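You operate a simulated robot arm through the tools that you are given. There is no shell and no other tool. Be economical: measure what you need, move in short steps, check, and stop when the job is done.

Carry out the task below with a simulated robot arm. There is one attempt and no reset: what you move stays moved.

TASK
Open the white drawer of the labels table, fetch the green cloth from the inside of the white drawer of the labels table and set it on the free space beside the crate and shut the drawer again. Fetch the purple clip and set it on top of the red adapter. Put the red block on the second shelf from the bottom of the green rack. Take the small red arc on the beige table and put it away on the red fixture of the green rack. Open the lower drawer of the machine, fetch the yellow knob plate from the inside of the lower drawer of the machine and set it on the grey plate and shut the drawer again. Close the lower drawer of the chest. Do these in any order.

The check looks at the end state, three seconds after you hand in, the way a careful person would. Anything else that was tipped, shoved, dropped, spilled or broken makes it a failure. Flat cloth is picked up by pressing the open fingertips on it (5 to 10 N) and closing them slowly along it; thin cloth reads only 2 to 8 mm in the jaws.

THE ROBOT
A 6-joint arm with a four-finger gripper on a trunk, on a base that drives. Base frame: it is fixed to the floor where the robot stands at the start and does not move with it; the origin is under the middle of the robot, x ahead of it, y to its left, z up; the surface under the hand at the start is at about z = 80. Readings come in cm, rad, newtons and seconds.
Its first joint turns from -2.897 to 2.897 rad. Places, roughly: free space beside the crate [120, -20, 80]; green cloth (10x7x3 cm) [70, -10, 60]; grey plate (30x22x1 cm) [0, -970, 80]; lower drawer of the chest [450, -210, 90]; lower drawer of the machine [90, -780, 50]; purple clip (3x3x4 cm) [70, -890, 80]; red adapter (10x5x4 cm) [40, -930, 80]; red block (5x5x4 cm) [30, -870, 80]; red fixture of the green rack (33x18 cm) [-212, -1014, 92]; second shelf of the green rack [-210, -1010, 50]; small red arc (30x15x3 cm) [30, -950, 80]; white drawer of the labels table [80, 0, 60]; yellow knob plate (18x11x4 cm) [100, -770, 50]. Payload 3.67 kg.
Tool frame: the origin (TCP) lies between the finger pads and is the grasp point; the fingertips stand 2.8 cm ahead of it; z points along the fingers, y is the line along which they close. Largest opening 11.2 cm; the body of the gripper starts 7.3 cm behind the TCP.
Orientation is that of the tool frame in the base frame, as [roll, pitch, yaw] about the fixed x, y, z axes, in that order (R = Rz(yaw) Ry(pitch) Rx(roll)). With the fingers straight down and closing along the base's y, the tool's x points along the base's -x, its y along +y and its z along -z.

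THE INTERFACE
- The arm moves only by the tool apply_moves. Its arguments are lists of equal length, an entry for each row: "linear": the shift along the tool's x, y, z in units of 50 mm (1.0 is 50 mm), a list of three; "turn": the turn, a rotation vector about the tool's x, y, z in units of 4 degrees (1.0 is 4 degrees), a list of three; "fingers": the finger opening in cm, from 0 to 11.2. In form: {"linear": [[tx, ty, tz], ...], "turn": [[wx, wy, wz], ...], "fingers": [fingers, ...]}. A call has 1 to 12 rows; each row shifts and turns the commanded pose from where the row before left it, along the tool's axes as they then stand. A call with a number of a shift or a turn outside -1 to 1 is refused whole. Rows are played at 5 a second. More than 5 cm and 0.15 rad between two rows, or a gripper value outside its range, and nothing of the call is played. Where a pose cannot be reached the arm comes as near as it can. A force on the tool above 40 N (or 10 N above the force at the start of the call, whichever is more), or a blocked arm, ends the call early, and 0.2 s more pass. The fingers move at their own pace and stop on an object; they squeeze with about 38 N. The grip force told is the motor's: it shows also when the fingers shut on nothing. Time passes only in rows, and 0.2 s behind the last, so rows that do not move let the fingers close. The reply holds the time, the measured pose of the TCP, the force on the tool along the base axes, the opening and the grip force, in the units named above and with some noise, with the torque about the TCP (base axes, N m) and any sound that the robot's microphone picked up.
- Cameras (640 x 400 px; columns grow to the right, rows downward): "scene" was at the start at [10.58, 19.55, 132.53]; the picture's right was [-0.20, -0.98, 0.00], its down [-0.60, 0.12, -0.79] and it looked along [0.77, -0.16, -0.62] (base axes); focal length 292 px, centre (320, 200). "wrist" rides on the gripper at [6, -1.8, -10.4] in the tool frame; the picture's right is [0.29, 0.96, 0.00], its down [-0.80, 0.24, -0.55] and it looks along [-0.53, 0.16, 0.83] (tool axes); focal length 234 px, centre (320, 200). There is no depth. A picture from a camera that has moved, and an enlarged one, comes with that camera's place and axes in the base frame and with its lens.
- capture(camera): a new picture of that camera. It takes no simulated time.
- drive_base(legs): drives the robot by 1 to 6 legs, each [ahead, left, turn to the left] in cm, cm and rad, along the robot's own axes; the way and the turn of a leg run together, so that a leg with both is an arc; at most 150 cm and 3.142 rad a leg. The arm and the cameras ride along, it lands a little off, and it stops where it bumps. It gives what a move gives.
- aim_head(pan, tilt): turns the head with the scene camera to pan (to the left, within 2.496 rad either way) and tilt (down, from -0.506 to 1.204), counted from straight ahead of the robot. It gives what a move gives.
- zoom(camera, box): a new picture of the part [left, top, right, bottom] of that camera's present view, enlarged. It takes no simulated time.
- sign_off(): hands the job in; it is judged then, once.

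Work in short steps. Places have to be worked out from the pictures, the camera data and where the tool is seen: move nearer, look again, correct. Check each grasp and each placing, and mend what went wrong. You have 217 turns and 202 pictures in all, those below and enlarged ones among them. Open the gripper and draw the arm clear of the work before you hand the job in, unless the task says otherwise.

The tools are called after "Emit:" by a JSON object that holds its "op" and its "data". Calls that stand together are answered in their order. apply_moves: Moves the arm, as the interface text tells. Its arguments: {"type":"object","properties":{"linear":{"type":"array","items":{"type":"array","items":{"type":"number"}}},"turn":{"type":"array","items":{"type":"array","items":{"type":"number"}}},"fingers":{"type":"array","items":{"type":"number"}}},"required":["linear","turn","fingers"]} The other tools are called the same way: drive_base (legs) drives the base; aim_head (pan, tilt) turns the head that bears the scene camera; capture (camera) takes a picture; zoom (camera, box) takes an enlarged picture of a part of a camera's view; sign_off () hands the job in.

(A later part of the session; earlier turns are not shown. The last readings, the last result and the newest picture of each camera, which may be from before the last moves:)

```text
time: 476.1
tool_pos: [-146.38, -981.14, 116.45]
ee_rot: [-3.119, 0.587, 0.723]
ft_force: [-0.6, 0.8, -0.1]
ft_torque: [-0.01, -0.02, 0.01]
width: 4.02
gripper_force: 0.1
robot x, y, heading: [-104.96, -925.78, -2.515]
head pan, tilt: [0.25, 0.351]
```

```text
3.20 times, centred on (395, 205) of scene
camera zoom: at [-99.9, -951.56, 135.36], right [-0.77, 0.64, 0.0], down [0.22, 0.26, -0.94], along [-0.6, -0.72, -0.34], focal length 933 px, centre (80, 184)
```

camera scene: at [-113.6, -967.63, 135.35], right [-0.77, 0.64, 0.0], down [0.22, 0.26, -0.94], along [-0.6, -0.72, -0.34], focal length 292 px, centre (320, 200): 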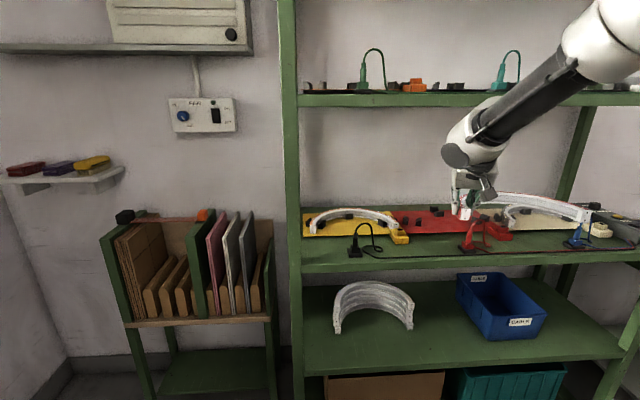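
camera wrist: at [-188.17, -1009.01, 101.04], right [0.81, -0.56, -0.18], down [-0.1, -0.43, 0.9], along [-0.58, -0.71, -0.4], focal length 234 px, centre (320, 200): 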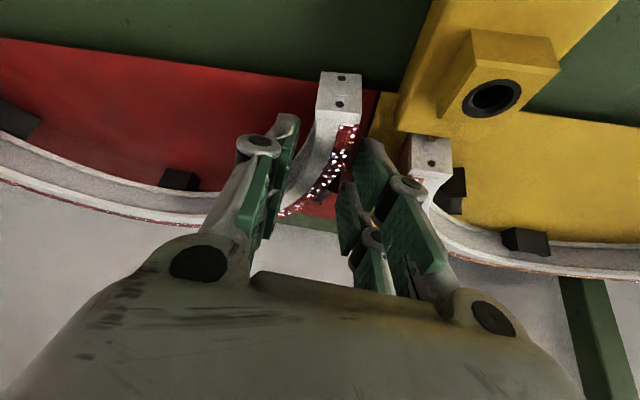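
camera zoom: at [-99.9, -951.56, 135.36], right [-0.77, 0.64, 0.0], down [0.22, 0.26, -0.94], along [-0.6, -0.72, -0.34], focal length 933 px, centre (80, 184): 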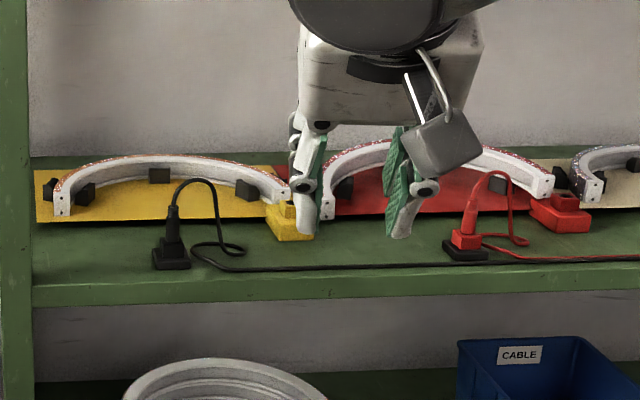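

The apex looks slightly high. I'll clear the arm fully from the view and zoom in closely.

Emit:
{"op": "apply_moves", "data": {"linear": [[0, 0.9, 0], [0, 0.9, 0], [0, 0.9, 0], [0, 0.9, 0], [0, 0.9, 0]], "turn": [[0, 0, 0], [0, 0, 0], [0, 0, 0], [0, 0, 0], [0, 0, 0]], "fingers": [4, 4, 4, 4, 4]}}

Emit:
{"op": "zoom", "data": {"camera": "scene", "box": [370, 180, 490, 250]}}

```text
time: 477.3
tool_pos: [-131.6, -998.07, 115.7]
ee_rot: [-3.12, 0.589, 0.722]
ft_force: [-0.3, 1.0, 0.4]
ft_torque: [-0.02, -0.09, 0.02]
width: 3.98
gripper_force: 0.1
robot x, y, heading: [-105.4, -925.58, -2.513]
head pan, tilt: [0.25, 0.351]
```

```text
5.33 times, centred on (430, 215) of scene
camera zoom: at [-99.91, -951.55, 135.36], right [-0.77, 0.64, 0.0], down [0.22, 0.26, -0.94], along [-0.6, -0.72, -0.34], focal length 1555 px, centre (-267, 120)
```

zoom: 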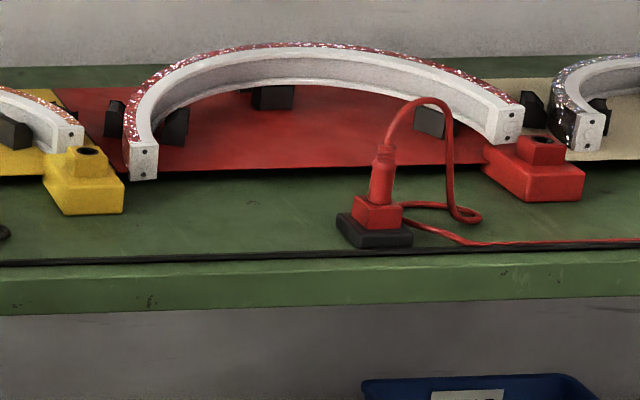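

Close look: the left leg is seated between its pegs, but the apex and right side ride on the outer pegs, so the arc needs about 4° clockwise rotation. I'll go back in, regrip the left leg, lift, rotate, and lower again.

Emit:
{"op": "apply_moves", "data": {"linear": [[0, -0.9, 0], [0, -0.9, 0], [0, -0.9, 0], [0, -0.9, 0], [0, -0.9, 0], [0, -0.8, 0.3], [0, -0.8, 0.3], [0, -0.8, 0.3], [0, -0.8, 0.3]], "turn": [[0, 0, 0], [0, 0, 0], [0, 0, 0], [0, 0, 0], [0, 0, 0], [0, 0, 0], [0, 0, 0], [0, 0, 0], [0, 0, 0]], "fingers": [4, 4, 4, 4, 4, 3.6, 3.6, 3.6, 3.6]}}

Emit:
{"op": "drive_base", "data": {"legs": [[42, 15, 0]]}}

```text
time: 479.3
tool_pos: [-159.36, -971.05, 111.48]
ee_rot: [-3.12, 0.587, 0.725]
ft_force: [0.8, 0.1, 0.5]
ft_torque: [-0.02, 0.01, -0.01]
width: 3.6
gripper_force: 0.1
robot x, y, heading: [-105.07, -925.72, -2.517]
head pan, tilt: [0.25, 0.351]
```

```text
time: 482.0
tool_pos: [-185.32, -1007.88, 111.48]
ee_rot: [-3.118, 0.586, 0.718]
ft_force: [-0.1, -0.6, 0.3]
ft_torque: [0.0, 0.02, 0.0]
width: 3.58
gripper_force: 0.1
robot x, y, heading: [-130.79, -962.84, -2.519]
head pan, tilt: [0.25, 0.351]
```

Emit:
{"op": "apply_moves", "data": {"linear": [[0.21, 0.14, -0.14], [0.4, 0, 0.6], [0.39, 0, 0.58], [-0.6, -0.03, 0.4], [-0.6, -0.03, 0.4], [-0.3, 0, 0.6], [0, 0, 0.8]], "turn": [[0, 0, 0], [0, 0, 0], [0, 0, 0], [0, 0, 0], [0, 0, 0], [0, 0, 0], [0, 0, 0]], "fingers": [4, 4, 4, 4, 4, 4, 4]}}

Emit:
{"op": "capture", "data": {"camera": "wrist"}}

```text
time: 483.6
tool_pos: [-193.44, -1015.17, 99.64]
ee_rot: [-3.119, 0.586, 0.719]
ft_force: [1.2, 0.4, 0.5]
ft_torque: [0.0, 0.03, -0.04]
width: 4.02
gripper_force: 0.1
robot x, y, heading: [-130.66, -962.41, -2.518]
head pan, tilt: [0.25, 0.351]
```

```text
23 pictures are left
camera wrist: at [-186.5, -1006.85, 104.9], right [0.8, -0.57, -0.18], down [-0.1, -0.43, 0.9], along [-0.59, -0.7, -0.4], focal length 234 px, centre (320, 200)
```

wrist: 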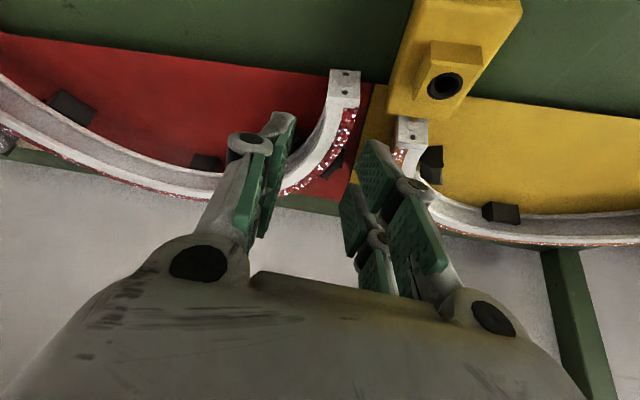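

Well lined up on the left leg. Advance the remaining 3.8 cm and close.

Emit:
{"op": "apply_moves", "data": {"linear": [[0, 0, 0.3], [0, 0, 0.3], [0, 0, 0.16], [0, 0, 0], [0, 0, 0], [0, 0, 0], [0, 0, 0]], "turn": [[0, 0, 0], [0, 0, 0], [0, 0, 0], [0, 0, 0], [0, 0, 0], [0, 0, 0], [0, 0, 0]], "fingers": [4, 4, 3.8, 3.2, 2.6, 2, 1.2]}}

```text
time: 485.2
tool_pos: [-195.34, -1016.31, 96.28]
ee_rot: [-3.118, 0.586, 0.722]
ft_force: [-1.9, -3.0, 0.1]
ft_torque: [0.16, 0.25, 0.61]
width: 2.19
gripper_force: 37.7
robot x, y, heading: [-130.85, -962.45, -2.524]
head pan, tilt: [0.25, 0.351]
```

Gripped. Lift 2.2 cm, rotate 4° clockwise, and lower again.

Emit:
{"op": "apply_moves", "data": {"linear": [[-0.12, 0, -0.185], [-0.12, 0, -0.185], [0, 0, 0], [0.12, 0, 0.185], [0.06, 0, 0.09]], "turn": [[0, 0, 0], [0, 0, 0], [0.55, 0, 0.83], [0, 0, 0], [0, 0, 0]], "fingers": [1.2, 1.2, 1.2, 1.2, 1.2]}}

Emit:
{"op": "zoom", "data": {"camera": "scene", "box": [400, 200, 600, 300]}}

```text
time: 486.4
tool_pos: [-195.05, -1016.58, 96.84]
ee_rot: [-3.117, 0.59, 0.652]
ft_force: [5.4, -11.6, 16.9]
ft_torque: [-0.81, 0.88, 0.81]
width: 2.12
gripper_force: 38.1
robot x, y, heading: [-130.62, -962.27, -2.516]
head pan, tilt: [0.25, 0.351]
```

```text
3.20 times, centred on (500, 250) of scene
camera zoom: at [-125.65, -988.62, 135.35], right [-0.77, 0.64, 0.0], down [0.22, 0.26, -0.94], along [-0.6, -0.72, -0.34], focal length 933 px, centre (-256, 40)
```

zoom: 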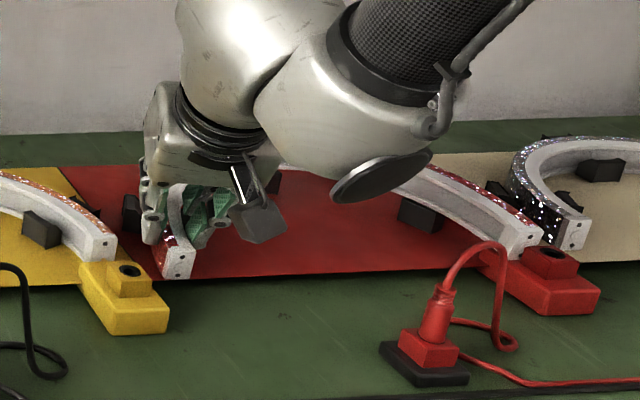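

The right leg is now between its pegs, lightly touching the red connector. I'll ease it 6 mm inward and lower the rest.

Emit:
{"op": "apply_moves", "data": {"linear": [[-0.03, 0, -0.05], [-0.1, 0.03, 0.065], [0.03, 0, 0.05], [0.05, 0, 0.07], [0.03, 0, 0.05]], "turn": [[0, 0, 0], [-0.12, 0, -0.2], [0, 0, 0], [0, 0, 0], [0, 0, 0]], "fingers": [1.2, 1.2, 1.2, 1.2, 1.2]}}

Emit:
{"op": "capture", "data": {"camera": "wrist"}}

```text
time: 487.6
tool_pos: [-195.48, -1017.05, 95.9]
ee_rot: [-3.119, 0.586, 0.67]
ft_force: [5.4, -11.7, 13.5]
ft_torque: [-0.12, 0.28, 0.83]
width: 2.1
gripper_force: 37.7
robot x, y, heading: [-130.47, -963.01, -2.517]
head pan, tilt: [0.25, 0.351]
```

```text
21 pictures are left
camera wrist: at [-188.05, -1009.18, 101.29], right [0.77, -0.61, -0.18], down [-0.13, -0.42, 0.9], along [-0.62, -0.67, -0.4], focal length 234 px, centre (320, 200)
```

wrist: 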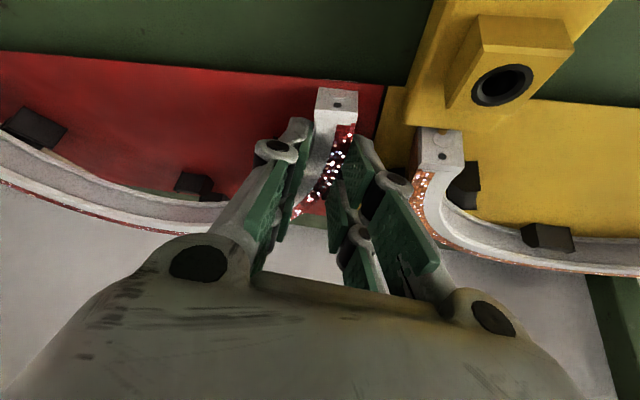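

The arc is down to plate level all along. Open gradually and withdraw.

Emit:
{"op": "apply_moves", "data": {"linear": [[0, 0, 0], [0, 0, 0], [0, 0, 0], [0, 0, 0], [0, 0, -0.3], [0, 0, -0.6], [0, 0, -0.8], [0.3, 0, -0.6], [0.6, 0, -0.4], [0.6, 0, -0.4], [-0.4, 0, -0.6], [-0.4, 0, -0.6]], "turn": [[0, 0, 0], [0, 0, 0], [0, 0, 0], [0, 0, 0], [0, 0, 0], [0, 0, 0], [0, 0, 0], [0, 0, 0], [0, 0, 0], [0, 0, 0], [0, 0, 0], [0, 0, 0]], "fingers": [2.2, 2.8, 3.4, 3.6, 3.6, 3.6, 3.6, 3.6, 3.6, 3.6, 3.6, 3.6]}}

Emit:
{"op": "drive_base", "data": {"legs": [[-42, -15, 0]]}}

Emit:
{"op": "apply_moves", "data": {"linear": [[0, 0.9, -0.2], [0, 0.9, -0.2], [0, 0.9, -0.2], [0, 0.9, -0.2], [0, 0.9, -0.2], [0, 0.9, 0], [0, 0.9, 0]], "turn": [[0, 0, 0], [0, 0, 0], [0, 0, 0], [0, 0, 0], [0, 0, 0], [0, 0, 0], [0, 0, 0]], "fingers": [4, 4, 4, 4, 4, 4, 4]}}

Emit:
{"op": "zoom", "data": {"camera": "scene", "box": [300, 175, 490, 245]}}

```text
time: 490.2
tool_pos: [-183.64, -1008.21, 112.04]
ee_rot: [-3.118, 0.586, 0.668]
ft_force: [-0.4, -1.3, -0.2]
ft_torque: [0.01, -0.01, -0.03]
width: 3.6
gripper_force: 0.1
robot x, y, heading: [-130.91, -962.67, -2.521]
head pan, tilt: [0.25, 0.351]
```

```text
time: 492.9
tool_pos: [-158.47, -971.42, 112.03]
ee_rot: [-3.117, 0.587, 0.664]
ft_force: [-0.3, -1.1, 0.3]
ft_torque: [-0.01, -0.01, -0.03]
width: 3.56
gripper_force: 0.0
robot x, y, heading: [-105.4, -926.45, -2.525]
head pan, tilt: [0.25, 0.351]
```

```text
time: 494.5
tool_pos: [-137.13, -995.12, 115.86]
ee_rot: [-3.12, 0.588, 0.664]
ft_force: [-0.7, 0.6, 1.3]
ft_torque: [0.0, -0.01, 0.02]
width: 4.02
gripper_force: 0.1
robot x, y, heading: [-105.4, -926.01, -2.524]
head pan, tilt: [0.25, 0.351]
```

```text
3.37 times, centred on (395, 210) of scene
camera zoom: at [-100.38, -952.15, 135.36], right [-0.76, 0.65, 0.0], down [0.22, 0.26, -0.94], along [-0.61, -0.72, -0.34], focal length 982 px, centre (67, 166)
```

zoom: 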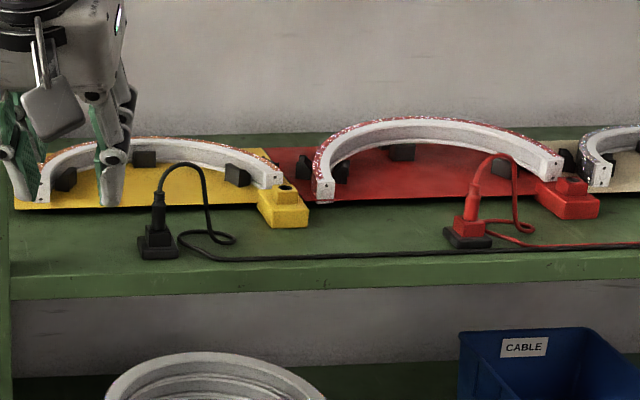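

Comparing with the yellow arc, ours sits ~2 cm too far forward, with its apex riding on the inner peg. I'll regrip nearer the end of the left leg, lift, move it 2 cm inward, and lower.

Emit:
{"op": "apply_moves", "data": {"linear": [[0, -0.9, 0], [0, -0.9, 0], [0, -0.9, 0.2], [0, -0.9, 0.2], [0, -0.9, 0.2], [0, -0.9, 0.2], [0, -0.9, 0.2], [0, 0, 0], [0, 0, 0]], "turn": [[0, 0, 0], [0, 0, 0], [0, 0, 0], [0, 0, 0], [0, 0, 0], [0, 0, 0], [0, 0, 0], [-0.49, 0, -0.73], [-0.49, 0, -0.73]], "fingers": [4, 4, 4, 4, 4, 4, 4, 4, 4]}}

Emit:
{"op": "drive_base", "data": {"legs": [[42, 15, 0]]}}

```text
time: 496.5
tool_pos: [-158.35, -971.41, 112.05]
ee_rot: [-3.12, 0.585, 0.788]
ft_force: [0.1, -0.5, -0.4]
ft_torque: [0.02, 0.0, -0.03]
width: 3.99
gripper_force: 0.1
robot x, y, heading: [-105.27, -926.44, -2.517]
head pan, tilt: [0.25, 0.351]
```

```text
time: 499.2
tool_pos: [-184.41, -1008.19, 112.1]
ee_rot: [-3.119, 0.585, 0.785]
ft_force: [0.4, 0.2, 0.4]
ft_torque: [0.0, 0.0, -0.01]
width: 3.99
gripper_force: 0.0
robot x, y, heading: [-130.98, -962.87, -2.52]
head pan, tilt: [0.25, 0.351]
```

Emit:
{"op": "apply_moves", "data": {"linear": [[-0.05, -0.09, 0.735], [-0.05, -0.09, 0.735], [-0.05, -0.09, 0.735], [-0.05, -0.09, 0.735]], "turn": [[0, 0, 0], [0, 0, 0], [0, 0, 0], [0, 0, 0]], "fingers": [4, 4, 4, 4]}}

Emit:
{"op": "capture", "data": {"camera": "wrist"}}

```text
time: 500.2
tool_pos: [-192.32, -1012.84, 100.53]
ee_rot: [-3.12, 0.582, 0.785]
ft_force: [1.0, 1.0, -0.6]
ft_torque: [0.05, 0.04, -0.01]
width: 3.95
gripper_force: 0.0
robot x, y, heading: [-131.44, -963.03, -2.526]
head pan, tilt: [0.25, 0.351]
```

```text
19 pictures are left
camera wrist: at [-185.79, -1004.3, 105.79], right [0.84, -0.52, -0.18], down [-0.08, -0.43, 0.9], along [-0.54, -0.74, -0.41], focal length 234 px, centre (320, 200)
```

wrist: 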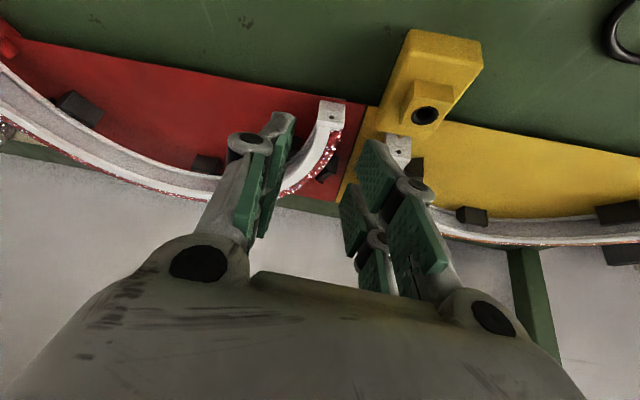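

Confirmed: our arc's end is right at the plate's front edge, while the yellow's is ~2.5 cm behind it. Advance and grip the leg.

Emit:
{"op": "apply_moves", "data": {"linear": [[0, 0, 0.4], [0, 0, 0.35], [0, 0, 0.25], [0, 0, 0], [0, 0, 0], [0, 0, 0], [0, 0, 0]], "turn": [[0, 0, 0], [0, 0, 0], [0, 0, 0], [0, 0, 0], [0, 0, 0], [0, 0, 0], [0, 0, 0]], "fingers": [4, 4, 4, 3.4, 2.8, 2.2, 1.2]}}

```text
time: 501.8
tool_pos: [-194.29, -1014.74, 96.38]
ee_rot: [-3.121, 0.584, 0.786]
ft_force: [-0.9, -0.1, -0.5]
ft_torque: [-0.06, 0.04, -0.07]
width: 1.77
gripper_force: 38.3
robot x, y, heading: [-131.42, -962.77, -2.519]
head pan, tilt: [0.25, 0.351]
```

Held. Lift 3 cm, shift 2.1 cm inward and 0.8 cm right, lower 2 cm, and look.

Emit:
{"op": "apply_moves", "data": {"linear": [[-0.166, 0, -0.25], [-0.166, 0, -0.25], [-0.185, -0.042, 0.122], [-0.185, -0.042, 0.122], [0.11, 0, 0.167], [0.11, 0, 0.167]], "turn": [[0, 0, 0], [0, 0, 0], [0, 0, 0], [0, 0, 0], [0, 0, 0], [0, 0, 0]], "fingers": [1, 1, 1, 1, 1, 1]}}

Emit:
{"op": "capture", "data": {"camera": "wrist"}}

Emit:
{"op": "zoom", "data": {"camera": "scene", "box": [400, 200, 600, 300]}}

```text
time: 503.2
tool_pos: [-196.3, -1015.95, 97.22]
ee_rot: [-3.12, 0.585, 0.784]
ft_force: [1.7, -0.2, 0.8]
ft_torque: [0.02, 0.03, -0.02]
width: 0.99
gripper_force: 0.1
robot x, y, heading: [-131.35, -963.35, -2.522]
head pan, tilt: [0.25, 0.351]
```

```text
18 pictures are left
camera wrist: at [-189.62, -1007.45, 102.65], right [0.84, -0.52, -0.18], down [-0.08, -0.43, 0.9], along [-0.54, -0.74, -0.4], focal length 234 px, centre (320, 200)
```

wrist: 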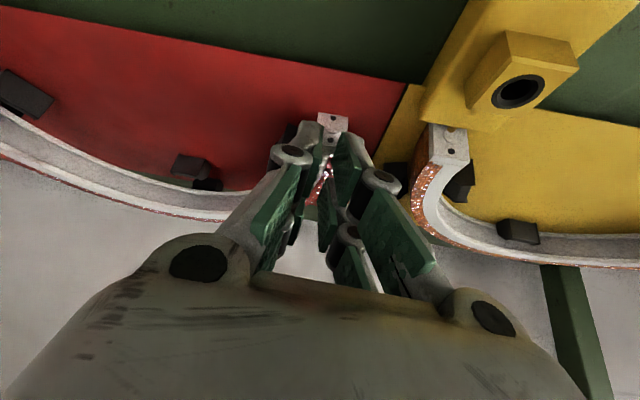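

```text
3.20 times, centred on (500, 250) of scene
camera zoom: at [-126.42, -988.91, 135.35], right [-0.76, 0.65, 0.0], down [0.22, 0.26, -0.94], along [-0.61, -0.72, -0.34], focal length 933 px, centre (-256, 40)
```

zoom: 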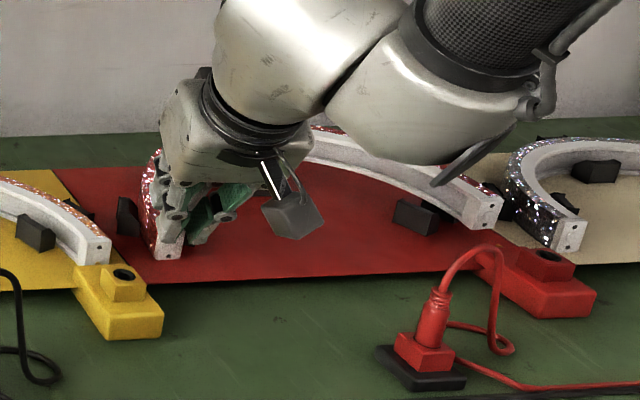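

The grip slipped off near the leg's tip, but the arc was dragged inward and now sits ~1 cm too deep at the apex. I'll reopen, take a deeper grip on the leg, and pull it forward about 1 cm so it can drop between the pegs.

Emit:
{"op": "apply_moves", "data": {"linear": [[0, 0, -0.5], [0, 0.2, 0], [0, 0, 0.4], [0, 0, 0.36], [0, 0, 0], [0, 0, 0], [0, 0, 0], [0, 0, 0], [0, 0, 0]], "turn": [[0, 0, 0], [0, 0, 0], [0, 0, 0], [0, 0, 0], [0, 0, 0], [0, 0, 0], [0, 0, 0], [0, 0, 0], [0, 0, 0]], "fingers": [4, 4, 4, 4, 4, 3.4, 2.8, 2.2, 1]}}

Emit:
{"op": "capture", "data": {"camera": "wrist"}}

```text
time: 505.2
tool_pos: [-196.16, -1017.11, 96.06]
ee_rot: [-3.12, 0.586, 0.782]
ft_force: [-13.7, 16.9, 3.2]
ft_torque: [0.56, 0.34, -0.51]
width: 2.08
gripper_force: 37.6
robot x, y, heading: [-131.01, -962.99, -2.518]
head pan, tilt: [0.25, 0.351]
```

```text
16 pictures are left
camera wrist: at [-189.62, -1008.52, 101.34], right [0.84, -0.52, -0.18], down [-0.08, -0.43, 0.9], along [-0.54, -0.74, -0.4], focal length 234 px, centre (320, 200)
```

wrist: 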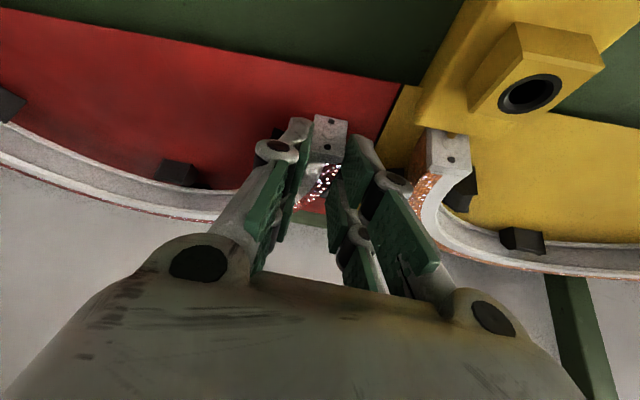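

Firm grip now (2.1 cm) with some side load. I'll ease the side load, pull forward half a centimetre while pressing lightly down, and check.

Emit:
{"op": "apply_moves", "data": {"linear": [[0.05, -0.06, -0.02], [0.09, 0, 0.03], [0.05, 0, 0.06]], "turn": [[0, 0, 0], [0, 0, 0], [0, 0, 0]], "fingers": [1, 1, 1]}}

Emit:
{"op": "zoom", "data": {"camera": "scene", "box": [400, 200, 600, 300]}}

```text
time: 506.1
tool_pos: [-196.23, -1016.87, 95.91]
ee_rot: [-3.117, 0.596, 0.785]
ft_force: [-0.6, 2.3, 10.6]
ft_torque: [0.06, 0.12, -0.21]
width: 2.08
gripper_force: 38.4
robot x, y, heading: [-131.22, -963.25, -2.526]
head pan, tilt: [0.25, 0.351]
stopped in row 3: the force on the tool passed its limit at 44 N (the readings are from after the stop); the commanded pose is now the measured one
```

```text
3.20 times, centred on (500, 250) of scene
camera zoom: at [-126.4, -988.89, 135.36], right [-0.76, 0.65, 0.0], down [0.22, 0.26, -0.94], along [-0.61, -0.72, -0.34], focal length 933 px, centre (-256, 40)
```

zoom: 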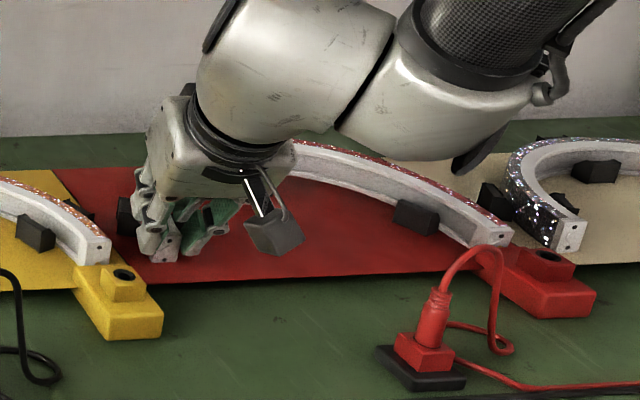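

Now the right leg looks seated between its pegs like its neighbours. Open gradually, withdraw, and check.

Emit:
{"op": "apply_moves", "data": {"linear": [[0, 0, 0], [0, 0, 0], [0, 0, 0], [0, 0, 0], [0, 0, -0.3], [0, 0, -0.6], [0, 0, -0.8], [0.3, 0, -0.6], [0.6, 0, -0.4], [0.6, 0, -0.4], [-0.4, 0, -0.6], [-0.4, 0, -0.6]], "turn": [[0, 0, 0], [0, 0, 0], [0, 0, 0], [0, 0, 0], [0, 0, 0], [0, 0, 0], [0, 0, 0], [0, 0, 0], [0, 0, 0], [0, 0, 0], [0, 0, 0], [0, 0, 0]], "fingers": [2.2, 2.8, 3.4, 3.4, 3.4, 3.4, 3.4, 3.4, 3.4, 3.4, 3.4, 3.4]}}

Emit:
{"op": "drive_base", "data": {"legs": [[-42, -15, 0]]}}

Emit:
{"op": "apply_moves", "data": {"linear": [[0, 0.9, -0.2], [0, 0.9, -0.2], [0, 0.9, -0.2], [0, 0.9, -0.2], [0, 0.9, -0.2], [0, 0.9, 0], [0, 0.9, 0]], "turn": [[0, 0, 0], [0, 0, 0], [0, 0, 0], [0, 0, 0], [0, 0, 0], [0, 0, 0], [0, 0, 0]], "fingers": [4, 4, 4, 4, 4, 4, 4]}}

Emit:
{"op": "zoom", "data": {"camera": "scene", "box": [310, 175, 500, 245]}}

```text
time: 508.7
tool_pos: [-185.04, -1006.64, 111.49]
ee_rot: [-3.117, 0.594, 0.786]
ft_force: [-0.7, 0.2, -0.6]
ft_torque: [0.0, 0.02, 0.02]
width: 3.43
gripper_force: 0.0
robot x, y, heading: [-131.25, -962.79, -2.524]
head pan, tilt: [0.25, 0.351]
```

```text
time: 511.4
tool_pos: [-158.99, -970.08, 111.51]
ee_rot: [-3.119, 0.595, 0.785]
ft_force: [0.5, -0.6, 0.2]
ft_torque: [0.02, -0.01, 0.03]
width: 3.4
gripper_force: 0.0
robot x, y, heading: [-105.17, -926.08, -2.521]
head pan, tilt: [0.25, 0.351]
```

```text
time: 513.0
tool_pos: [-135.12, -990.45, 115.09]
ee_rot: [-3.117, 0.594, 0.784]
ft_force: [0.1, 0.0, 0.6]
ft_torque: [-0.01, -0.04, 0.01]
width: 4.01
gripper_force: 0.1
robot x, y, heading: [-105.53, -926.01, -2.521]
head pan, tilt: [0.25, 0.351]
```

```text
3.37 times, centred on (405, 210) of scene
camera zoom: at [-100.46, -952.1, 135.36], right [-0.76, 0.65, 0.0], down [0.22, 0.26, -0.94], along [-0.61, -0.72, -0.34], focal length 982 px, centre (34, 166)
```

zoom: 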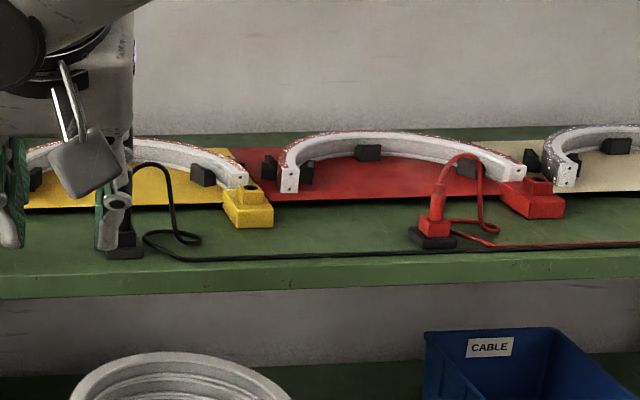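

The arc is now properly seated, just like its neighbours. Next, the red block: bring the arm in, turn, and drive along the table to it.

Emit:
{"op": "apply_moves", "data": {"linear": [[0, -0.9, 0], [0, -0.9, 0], [0, -0.9, 0], [0, -0.9, 0], [0, -0.9, 0], [0, -0.9, 0], [0, -0.9, 0]], "turn": [[0, 0, 0], [0, 0, 0], [0, 0, 0], [0, 0, 0], [0, 0, 0], [0, 0, 0], [0, 0, 0]], "fingers": [7, 7, 7, 7, 7, 7, 7]}}

Emit:
{"op": "drive_base", "data": {"legs": [[0, 0, 1.9], [0, 126, 0]]}}

Emit:
{"op": "capture", "data": {"camera": "wrist"}}

```text
time: 514.6
tool_pos: [-156.93, -968.0, 115.48]
ee_rot: [-3.116, 0.596, 0.787]
ft_force: [0.5, 0.3, -0.4]
ft_torque: [0.02, -0.05, -0.02]
width: 6.97
gripper_force: 0.0
robot x, y, heading: [-105.95, -926.3, -2.524]
head pan, tilt: [0.25, 0.351]
```

```text
time: 525.4
tool_pos: [21.21, -856.97, 115.49]
ee_rot: [-3.116, 0.595, 2.728]
ft_force: [0.3, 0.4, -0.1]
ft_torque: [-0.02, 0.03, 0.0]
width: 6.99
gripper_force: 0.1
robot x, y, heading: [-36.45, -824.0, -0.583]
head pan, tilt: [0.25, 0.351]
```

```text
13 pictures are left
camera wrist: at [10.71, -854.13, 120.72], right [0.18, 0.97, -0.18], down [0.43, 0.09, 0.9], along [0.89, -0.24, -0.4], focal length 234 px, centre (320, 200)
```

wrist: 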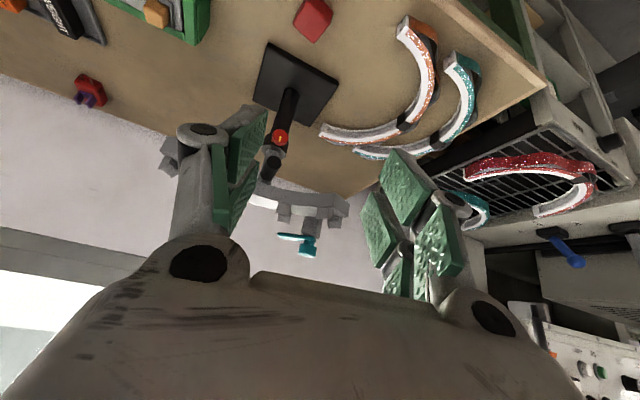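

The block is at ≈[29.9, −866]. Turn the tool to suit the block's faces (f≈−60°), and go above it at z≈95.

Emit:
{"op": "apply_moves", "data": {"linear": [[0, 0, 0], [0, 0, 0], [0, 0, 0], [0, 0, 0], [0, 0, 0], [0, 0, 0], [0, 0, 0], [0, 0, 0]], "turn": [[0.635, 0, 0.94], [0.635, 0, 0.94], [0.635, 0, 0.94], [0.635, 0, 0.94], [0.635, 0, 0.94], [0.635, 0, 0.94], [0.635, 0, 0.94], [0.635, 0, 0.94]], "fingers": [7, 7, 7, 7, 7, 7, 7, 7]}}

Emit:
{"op": "apply_moves", "data": {"linear": [[0.088, 0.12, 0.93], [0.088, 0.12, 0.93], [0.088, 0.12, 0.93], [0.088, 0.12, 0.93], [0.088, 0.12, 0.93]], "turn": [[0, 0, 0], [0, 0, 0], [0, 0, 0], [0, 0, 0], [0, 0, 0]], "fingers": [7, 7, 7, 7, 7]}}

Emit:
{"op": "capture", "data": {"camera": "wrist"}}

```text
time: 527.2
tool_pos: [21.24, -857.16, 115.5]
ee_rot: [-3.122, 0.608, 2.089]
ft_force: [0.2, -0.3, 0.0]
ft_torque: [0.02, -0.01, -0.05]
width: 6.99
gripper_force: 0.1
robot x, y, heading: [-36.35, -823.61, -0.58]
head pan, tilt: [0.25, 0.351]
```

```text
time: 528.4
tool_pos: [29.17, -865.46, 95.07]
ee_rot: [-3.124, 0.607, 2.09]
ft_force: [-0.5, -0.2, -0.1]
ft_torque: [0.03, -0.02, -0.02]
width: 6.99
gripper_force: 0.0
robot x, y, heading: [-36.52, -824.17, -0.582]
head pan, tilt: [0.25, 0.351]
```

```text
12 pictures are left
camera wrist: at [22.5, -857.01, 100.17], right [0.72, 0.67, -0.18], down [0.39, -0.17, 0.91], along [0.58, -0.72, -0.38], focal length 234 px, centre (320, 200)
```

wrist: 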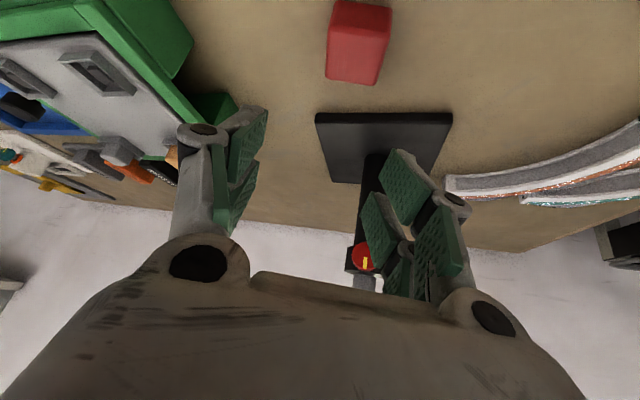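

The block is well aligned. Descend to z≈83.3 and close.

Emit:
{"op": "apply_moves", "data": {"linear": [[0.447, 0.03, 0.646], [0.447, 0.03, 0.646], [0.43, 0.02, 0.62], [0, 0, 0], [0, 0, 0], [0, 0, 0], [0, 0, 0]], "turn": [[0, 0, 0], [0, 0, 0], [0, 0, 0], [0, 0, 0], [0, 0, 0], [0, 0, 0], [0, 0, 0]], "fingers": [7, 7, 7, 6, 5, 4.4, 3.8]}}

```text
time: 530.1
tool_pos: [29.94, -865.75, 83.68]
ee_rot: [-3.127, 0.612, 2.09]
ft_force: [4.6, 3.2, 10.8]
ft_torque: [0.24, -0.4, -0.01]
width: 4.4
gripper_force: 6.1
robot x, y, heading: [-36.56, -824.12, -0.583]
head pan, tilt: [0.25, 0.351]
stopped in row 7: the force on the tool passed its limit at 44 N (the readings are from after the stop); the commanded pose is now the measured one
```

Emit:
{"op": "apply_moves", "data": {"linear": [[-0.02, 0, -0.03], [0, 0, 0], [0, 0, 0], [0, 0, 0]], "turn": [[0, 0, 0], [0, 0, 0], [0, 0, 0], [0, 0, 0]], "fingers": [4, 3.6, 3, 3]}}

Emit:
{"op": "apply_moves", "data": {"linear": [[-0.11, 0, -0.16], [-0.3, 0, -0.5], [-0.4, 0, -0.65], [-0.45, 0, -0.65], [-0.45, 0, -0.65], [-0.45, 0, -0.65], [-0.45, 0, -0.65], [-0.45, 0, -0.65], [-0.45, 0, -0.65]], "turn": [[0, 0, 0], [0, 0, 0], [0, 0, 0], [0, 0, 0], [0, 0, 0], [0, 0, 0], [0, 0, 0], [0, 0, 0], [0, 0, 0]], "fingers": [3, 3, 3, 3, 3, 3, 3, 3, 3]}}

```text
time: 531.1
tool_pos: [29.85, -865.72, 83.6]
ee_rot: [-3.125, 0.611, 2.089]
ft_force: [-0.5, -0.8, -0.2]
ft_torque: [0.01, 0.0, 0.02]
width: 4.34
gripper_force: 37.9
robot x, y, heading: [-36.73, -823.87, -0.585]
head pan, tilt: [0.25, 0.351]
```

```text
time: 533.1
tool_pos: [29.9, -864.86, 114.98]
ee_rot: [-3.125, 0.609, 2.09]
ft_force: [0.5, 0.0, -0.2]
ft_torque: [0.01, 0.03, -0.03]
width: 4.34
gripper_force: 37.6
robot x, y, heading: [-36.5, -824.1, -0.582]
head pan, tilt: [0.25, 0.351]
```

The block is held (4.3 cm). Drive back to the rack staging pose.

Emit:
{"op": "drive_base", "data": {"legs": [[0, -124, 0], [0, 0, -1.8]]}}

Emit:
{"op": "aim_head", "data": {"pan": 0.15, "tilt": 0.45}}

Emit:
{"op": "capture", "data": {"camera": "scene"}}

```text
time: 543.8
tool_pos: [-160.93, -984.94, 115.07]
ee_rot: [-3.126, 0.611, 0.286]
ft_force: [0.4, -0.7, -0.7]
ft_torque: [-0.03, 0.0, -0.02]
width: 4.33
gripper_force: 38.1
robot x, y, heading: [-105.95, -929.52, -2.384]
head pan, tilt: [0.25, 0.351]
```

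```text
time: 544.5
tool_pos: [-160.83, -984.91, 114.94]
ee_rot: [-3.126, 0.612, 0.287]
ft_force: [-0.9, -0.4, -0.8]
ft_torque: [0.01, -0.03, 0.0]
width: 4.34
gripper_force: 37.9
robot x, y, heading: [-105.72, -929.38, -2.388]
head pan, tilt: [0.15, 0.45]
```

```text
11 pictures are left
camera scene: at [-97.97, -954.14, 134.44], right [-0.79, 0.62, 0.0], down [0.27, 0.34, -0.9], along [-0.55, -0.71, -0.43], focal length 292 px, centre (320, 200)
```

scene: 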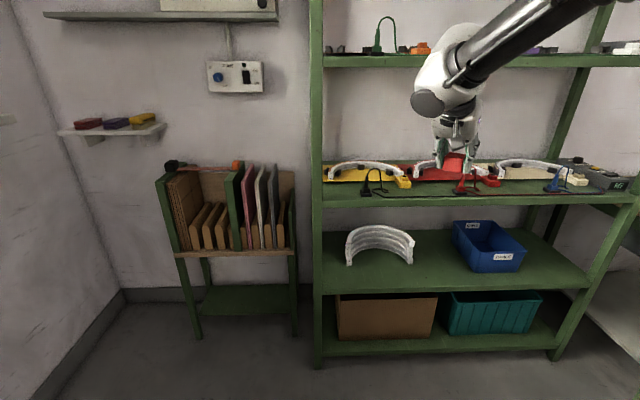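

Rotate the tool to f≈−135°, then lower the block in front of the second shelf to z≈57.5.

Emit:
{"op": "apply_moves", "data": {"linear": [[0, 0, 0], [0, 0, 0], [0, 0, 0], [0, 0, 0], [0, 0, 0], [0, 0, 0]], "turn": [[-0.68, 0, -0.97], [-0.68, 0, -0.97], [-0.68, 0, -0.97], [-0.68, 0, -0.97], [-0.68, 0, -0.97], [-0.68, 0, -0.97]], "fingers": [3, 3, 3, 3, 3, 3]}}

Emit:
{"op": "apply_moves", "data": {"linear": [[0.503, -0.123, 0.818], [0.503, -0.123, 0.818], [0.503, -0.123, 0.818], [0.503, -0.123, 0.818], [0.503, -0.123, 0.818], [0.503, -0.123, 0.818], [0.503, -0.123, 0.818], [0.503, -0.123, 0.818], [0.503, -0.123, 0.818], [0.503, -0.123, 0.818], [0.503, -0.123, 0.818], [0.503, -0.123, 0.818]], "turn": [[0, 0, 0], [0, 0, 0], [0, 0, 0], [0, 0, 0], [0, 0, 0], [0, 0, 0], [0, 0, 0], [0, 0, 0], [0, 0, 0], [0, 0, 0], [0, 0, 0], [0, 0, 0]], "fingers": [3, 3, 3, 3, 3, 3, 3, 3, 3, 3, 3, 3]}}

Emit:
{"op": "capture", "data": {"camera": "scene"}}

```text
time: 545.9
tool_pos: [-160.8, -984.8, 115.01]
ee_rot: [-3.129, 0.606, 0.782]
ft_force: [0.6, -0.2, -1.0]
ft_torque: [0.02, 0.0, -0.02]
width: 4.35
gripper_force: 38.0
robot x, y, heading: [-105.42, -929.67, -2.385]
head pan, tilt: [0.15, 0.45]
```

```text
time: 548.5
tool_pos: [-162.86, -991.95, 65.18]
ee_rot: [-3.072, 0.593, 0.809]
ft_force: [0.2, 0.5, -0.3]
ft_torque: [0.0, -0.02, 0.01]
width: 4.35
gripper_force: 38.0
out of reach, approached as far as the arm can: row 5, 6, 7, 8, 9, 10, 11, 12
robot x, y, heading: [-105.78, -929.44, -2.386]
head pan, tilt: [0.15, 0.45]
```

```text
10 pictures are left
camera scene: at [-97.95, -954.12, 134.43], right [-0.79, 0.62, 0.0], down [0.27, 0.34, -0.9], along [-0.56, -0.71, -0.44], focal length 292 px, centre (320, 200)
```

scene: 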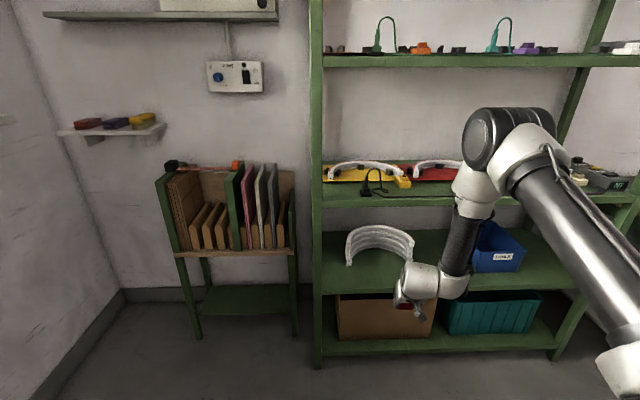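

The arm is too folded there. Back the base 14 cm and extend the arm outward while lowering to z≈57.5.

Emit:
{"op": "drive_base", "data": {"legs": [[-14, 0, 0]]}}

Emit:
{"op": "apply_moves", "data": {"linear": [[-0.3, -0.475, 0.4], [-0.3, -0.475, 0.4], [-0.3, -0.475, 0.4], [0, -0.4, 0.4], [0.2, 0, 0.5], [0.2, 0, 0.4]], "turn": [[0, 0, 0], [0, 0, 0], [0, 0, 0], [0, 0, 0], [0, 0, 0], [0, 0, 0]], "fingers": [3, 3, 3, 3, 3, 3]}}

```text
time: 549.8
tool_pos: [-152.71, -982.4, 65.22]
ee_rot: [-3.072, 0.591, 0.809]
ft_force: [-0.1, 0.5, -0.1]
ft_torque: [0.0, -0.02, -0.01]
width: 4.36
gripper_force: 38.3
robot x, y, heading: [-95.43, -920.15, -2.381]
head pan, tilt: [0.15, 0.45]
```

```text
time: 551.2
tool_pos: [-164.52, -986.95, 57.59]
ee_rot: [-3.058, 0.587, 0.805]
ft_force: [0.0, 0.1, -1.1]
ft_torque: [0.01, -0.03, 0.03]
width: 4.35
gripper_force: 38.0
out of reach, approached as far as the arm can: row 1, 2, 3, 4, 5, 6
robot x, y, heading: [-95.24, -920.27, -2.382]
head pan, tilt: [0.15, 0.45]
```

Reached z 57.6. Now move the base right, then forward, to carry the block in over the shelf.

Emit:
{"op": "drive_base", "data": {"legs": [[4.6, -22.7, 0], [30.6, 6.2, 0]]}}

Emit:
{"op": "capture", "data": {"camera": "scene"}}

```text
time: 554.6
tool_pos: [-201.14, -999.4, 57.57]
ee_rot: [-3.06, 0.589, 0.807]
ft_force: [0.4, -0.3, -1.0]
ft_torque: [0.02, 0.0, -0.02]
width: 4.35
gripper_force: 37.6
robot x, y, heading: [-132.67, -932.65, -2.387]
head pan, tilt: [0.15, 0.45]
```

```text
9 pictures are left
camera scene: at [-124.65, -957.24, 134.43], right [-0.79, 0.62, 0.0], down [0.27, 0.34, -0.9], along [-0.56, -0.71, -0.44], focal length 292 px, centre (320, 200)
```

scene: 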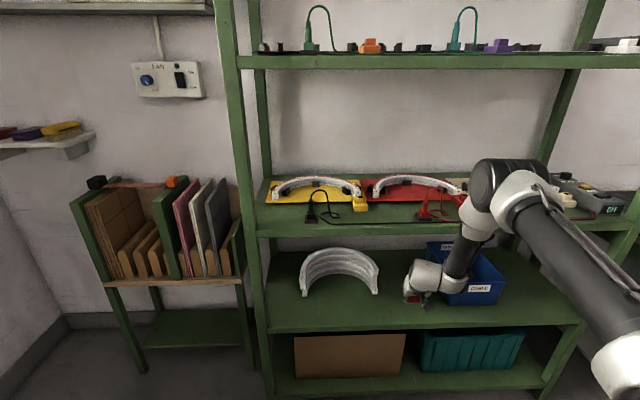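

In over the shelf between the white arc and the bin. Lower to contact in small steps.

Emit:
{"op": "apply_moves", "data": {"linear": [[0.11, 0, 0.166], [0.11, 0, 0.166], [0.07, 0, 0.1], [0.055, 0, 0.083], [0.055, 0, 0.083], [0.055, 0, 0.083]], "turn": [[0, 0, 0], [0, 0, 0], [0, 0, 0], [0, 0, 0], [0, 0, 0], [0, 0, 0]], "fingers": [3, 3, 3, 3, 3, 3]}}

```text
time: 556.2
tool_pos: [-201.38, -999.43, 53.76]
ee_rot: [-3.053, 0.589, 0.808]
ft_force: [5.3, 6.3, 16.7]
ft_torque: [-0.03, -0.61, 0.24]
width: 4.33
gripper_force: 37.9
robot x, y, heading: [-132.71, -932.46, -2.388]
head pan, tilt: [0.15, 0.45]
stopped in row 6: the force on the tool passed its limit at 42 N (the readings are from after the stop); the commanded pose is now the measured one
```

Contact at the shelf. Release and withdraw along the tool.

Emit:
{"op": "apply_moves", "data": {"linear": [[0, 0, 0], [0, 0, 0], [0, 0, -0.3], [0, 0, -0.6], [0.1, 0, -0.6], [0.5, 0, -0.3], [0.5, 0, -0.3]], "turn": [[0, 0, 0], [0, 0, 0], [0, 0, 0], [0, 0, 0], [0, 0, 0], [0, 0, 0], [0, 0, 0]], "fingers": [5, 6, 6, 6, 6, 6, 6]}}

Emit:
{"op": "drive_base", "data": {"legs": [[-31, -6.2, 0]]}}

Emit:
{"op": "capture", "data": {"camera": "scene"}}

```text
time: 557.8
tool_pos: [-192.94, -993.88, 59.77]
ee_rot: [-3.04, 0.585, 0.807]
ft_force: [0.5, 0.3, 0.2]
ft_torque: [0.03, 0.03, 0.02]
width: 6.01
gripper_force: 0.0
out of reach, approached as far as the arm can: row 6, 7
robot x, y, heading: [-132.27, -932.8, -2.388]
head pan, tilt: [0.15, 0.45]
```

```text
time: 559.9
tool_pos: [-173.92, -968.33, 59.67]
ee_rot: [-3.038, 0.583, 0.811]
ft_force: [-0.4, 0.9, 0.1]
ft_torque: [-0.04, 0.01, -0.01]
width: 6.01
gripper_force: 0.1
robot x, y, heading: [-113.6, -906.96, -2.384]
head pan, tilt: [0.15, 0.45]
```

```text
8 pictures are left
camera scene: at [-105.96, -931.19, 134.43], right [-0.79, 0.61, 0.0], down [0.27, 0.34, -0.9], along [-0.55, -0.71, -0.44], focal length 292 px, centre (320, 200)
```

scene: 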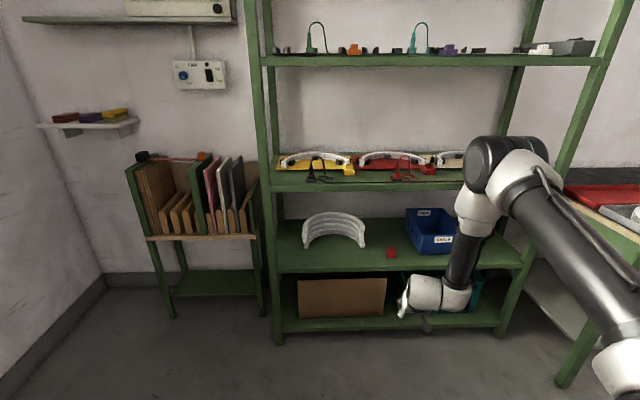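

The red block stands on the second shelf. Now raise the arm and drive back to the machine to shut its lower drawer.

Emit:
{"op": "apply_moves", "data": {"linear": [[-0.44, 0, -0.66], [-0.44, 0, -0.66], [-0.44, 0, -0.66], [-0.44, 0, -0.66], [-0.44, 0, -0.66], [-0.44, 0, -0.66], [-0.44, 0, -0.66], [-0.44, 0, -0.66], [-0.44, 0, -0.66], [-0.44, 0, -0.66], [-0.44, 0, -0.66], [-0.44, 0, -0.66]], "turn": [[0, 0, 0], [0, 0, 0], [0, 0, 0], [0, 0, 0], [0, 0, 0], [0, 0, 0], [0, 0, 0], [0, 0, 0], [0, 0, 0], [0, 0, 0], [0, 0, 0], [0, 0, 0]], "fingers": [4, 2, 0, 0, 0, 0, 0, 0, 0, 0, 0, 0]}}

Emit:
{"op": "drive_base", "data": {"legs": [[0, 0, 0.204], [0, 8, 0], [-132, 0, 0], [-132, 0, 0]]}}

```text
time: 562.5
tool_pos: [-171.17, -971.24, 106.99]
ee_rot: [-3.04, 0.582, 0.812]
ft_force: [-0.2, -0.8, -0.7]
ft_torque: [0.04, 0.0, 0.01]
width: 0.0
gripper_force: 35.9
robot x, y, heading: [-113.4, -906.39, -2.383]
head pan, tilt: [0.15, 0.45]
```

```text
time: 576.8
tool_pos: [0.7, -767.33, 106.87]
ee_rot: [-3.039, 0.584, 0.998]
ft_force: [0.3, 0.4, 0.7]
ft_torque: [-0.01, 0.0, 0.01]
width: 0.01
gripper_force: 35.6
robot x, y, heading: [45.41, -693.4, -2.191]
head pan, tilt: [0.15, 0.45]
```

Back at the machine pose. Rotate the tool to point toward the machine (two calls), then move in front of the drawer panel.

Emit:
{"op": "apply_moves", "data": {"linear": [[0, 0, 0], [0, 0, 0], [0, 0, 0], [0, 0, 0], [0, 0, 0], [0, 0, 0], [0, 0, 0], [0, 0, 0], [0, 0, 0], [0, 0, 0], [0, 0, 0], [0, 0, 0]], "turn": [[-0.65, 0, -0.98], [-0.65, 0, -0.98], [-0.65, 0, -0.98], [-0.65, 0, -0.98], [-0.65, 0, -0.98], [-0.65, 0, -0.98], [-0.65, 0, -0.98], [-0.65, 0, -0.98], [-0.65, 0, -0.98], [-0.65, 0, -0.98], [-0.65, 0, -0.98], [-0.65, 0, -0.98]], "fingers": [0, 0, 0, 0, 0, 0, 0, 0, 0, 0, 0, 0]}}

Emit:
{"op": "apply_moves", "data": {"linear": [[0, 0, 0], [0, 0, 0], [0, 0, 0], [0, 0, 0], [0, 0, 0], [0, 0, 0]], "turn": [[-0.65, 0, -0.98], [-0.65, 0, -0.98], [-0.65, 0, -0.98], [-0.65, 0, -0.98], [-0.65, 0, -0.98], [-0.65, 0, -0.98]], "fingers": [0, 0, 0, 0, 0, 0]}}

```text
time: 579.4
tool_pos: [0.7, -767.35, 107.08]
ee_rot: [-3.086, 0.515, 1.961]
ft_force: [0.3, 0.0, -0.1]
ft_torque: [-0.03, 0.02, -0.05]
width: 0.01
gripper_force: 35.6
robot x, y, heading: [45.08, -693.22, -2.187]
head pan, tilt: [0.15, 0.45]
```

```text
time: 580.8
tool_pos: [0.73, -767.37, 107.01]
ee_rot: [-3.131, 0.501, 2.428]
ft_force: [-1.1, 0.4, 0.1]
ft_torque: [-0.01, 0.02, 0.01]
width: 0.0
gripper_force: 35.9
robot x, y, heading: [44.69, -693.3, -2.193]
head pan, tilt: [0.15, 0.45]
```

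Emit:
{"op": "apply_moves", "data": {"linear": [[-0.373, 0.798, 0.349], [-0.373, 0.798, 0.349], [-0.373, 0.798, 0.349], [-0.373, 0.798, 0.349], [-0.373, 0.798, 0.349], [-0.373, 0.798, 0.349], [-0.373, 0.798, 0.349], [-0.373, 0.798, 0.349], [-0.373, 0.798, 0.349], [-0.373, 0.798, 0.349], [-0.373, 0.798, 0.349]], "turn": [[0, 0, 0], [0, 0, 0], [0, 0, 0], [0, 0, 0], [0, 0, 0], [0, 0, 0], [0, 0, 0], [0, 0, 0], [0, 0, 0], [0, 0, 0], [0, 0, 0]], "fingers": [0, 0, 0, 0, 0, 0, 0, 0, 0, 0, 0]}}

Emit:
{"op": "apply_moves", "data": {"linear": [[0.458, 0, 0.838], [0.458, 0, 0.838], [0.458, 0, 0.838], [0.458, 0, 0.838], [0.458, 0, 0.838], [0.458, 0, 0.838], [0.458, 0, 0.838], [0.458, 0, 0.838]], "turn": [[0, 0, 0], [0, 0, 0], [0, 0, 0], [0, 0, 0], [0, 0, 0], [0, 0, 0], [0, 0, 0], [0, 0, 0]], "fingers": [0, 0, 0, 0, 0, 0, 0, 0]}}

Emit:
{"op": "aim_head", "data": {"pan": 0.95, "tilt": 0.7}}

Emit:
{"op": "capture", "data": {"camera": "scene"}}

```text
time: 583.2
tool_pos: [50.01, -752.08, 99.7]
ee_rot: [-3.13, 0.501, 2.423]
ft_force: [1.0, 1.0, -0.2]
ft_torque: [0.01, -0.04, 0.01]
width: 0.01
gripper_force: 35.5
robot x, y, heading: [45.19, -693.15, -2.195]
head pan, tilt: [0.15, 0.45]
```

```text
time: 585.0
tool_pos: [50.37, -755.55, 62.63]
ee_rot: [3.131, 0.495, 2.418]
ft_force: [-0.1, 0.6, 0.4]
ft_torque: [0.0, 0.01, 0.0]
width: 0.01
gripper_force: 35.3
out of reach, approached as far as the arm can: row 7, 8
robot x, y, heading: [44.94, -693.0, -2.192]
head pan, tilt: [0.15, 0.45]
```

```text
time: 586.2
tool_pos: [50.42, -755.54, 62.74]
ee_rot: [3.13, 0.492, 2.42]
ft_force: [0.2, 0.0, 0.1]
ft_torque: [0.0, 0.01, 0.02]
width: 0.01
gripper_force: 35.4
robot x, y, heading: [44.98, -692.84, -2.195]
head pan, tilt: [0.949, 0.7]
```

```text
7 pictures are left
camera scene: at [64.13, -715.66, 132.22], right [-0.95, -0.32, 0.0], down [-0.21, 0.61, -0.77], along [0.25, -0.72, -0.64], focal length 292 px, centre (320, 200)
```

scene: 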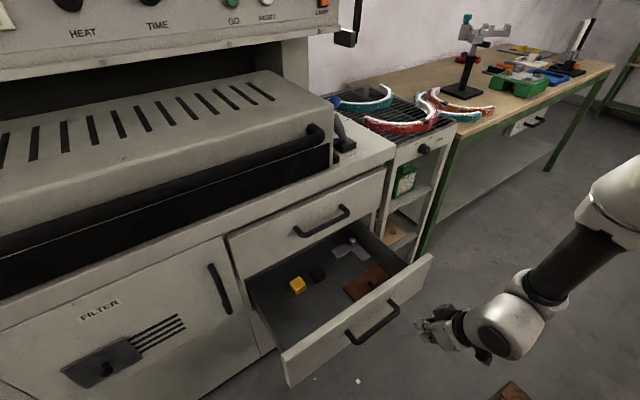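

The hand is in front of the open drawer. Move forward 7 cm, then lower about 5 cm so the tips meet the panel below its top edge.

Emit:
{"op": "apply_moves", "data": {"linear": [[-0.61, 0.08, 0.33], [-0.61, 0.08, 0.33], [0.236, 0, 0.44], [0.236, 0, 0.44]], "turn": [[0, 0, 0], [0, 0, 0], [0, 0, 0], [0, 0, 0]], "fingers": [0, 0, 0, 0]}}

Emit:
{"op": "zoom", "data": {"camera": "scene", "box": [260, 200, 500, 400]}}

```text
time: 587.2
tool_pos: [56.11, -759.59, 57.67]
ee_rot: [-3.133, 0.501, 2.425]
ft_force: [-0.7, -0.1, 0.1]
ft_torque: [0.04, 0.02, 0.01]
width: 0.0
gripper_force: 35.6
robot x, y, heading: [44.74, -693.3, -2.196]
head pan, tilt: [0.949, 0.7]
```

```text
2.00 times, centred on (380, 300) of scene
camera zoom: at [64.14, -715.64, 132.21], right [-0.95, -0.32, 0.0], down [-0.21, 0.61, -0.76], along [0.25, -0.72, -0.64], focal length 583 px, centre (200, 0)
```

zoom: 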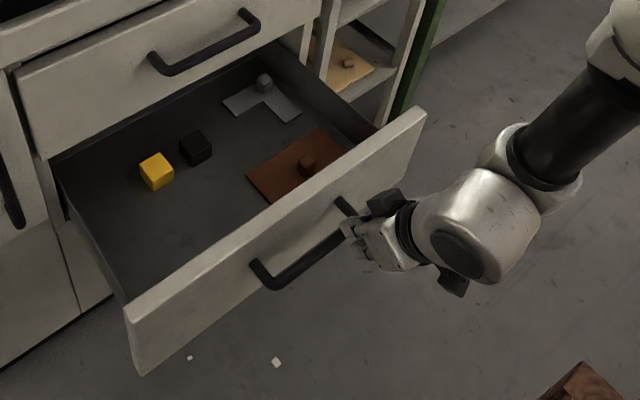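

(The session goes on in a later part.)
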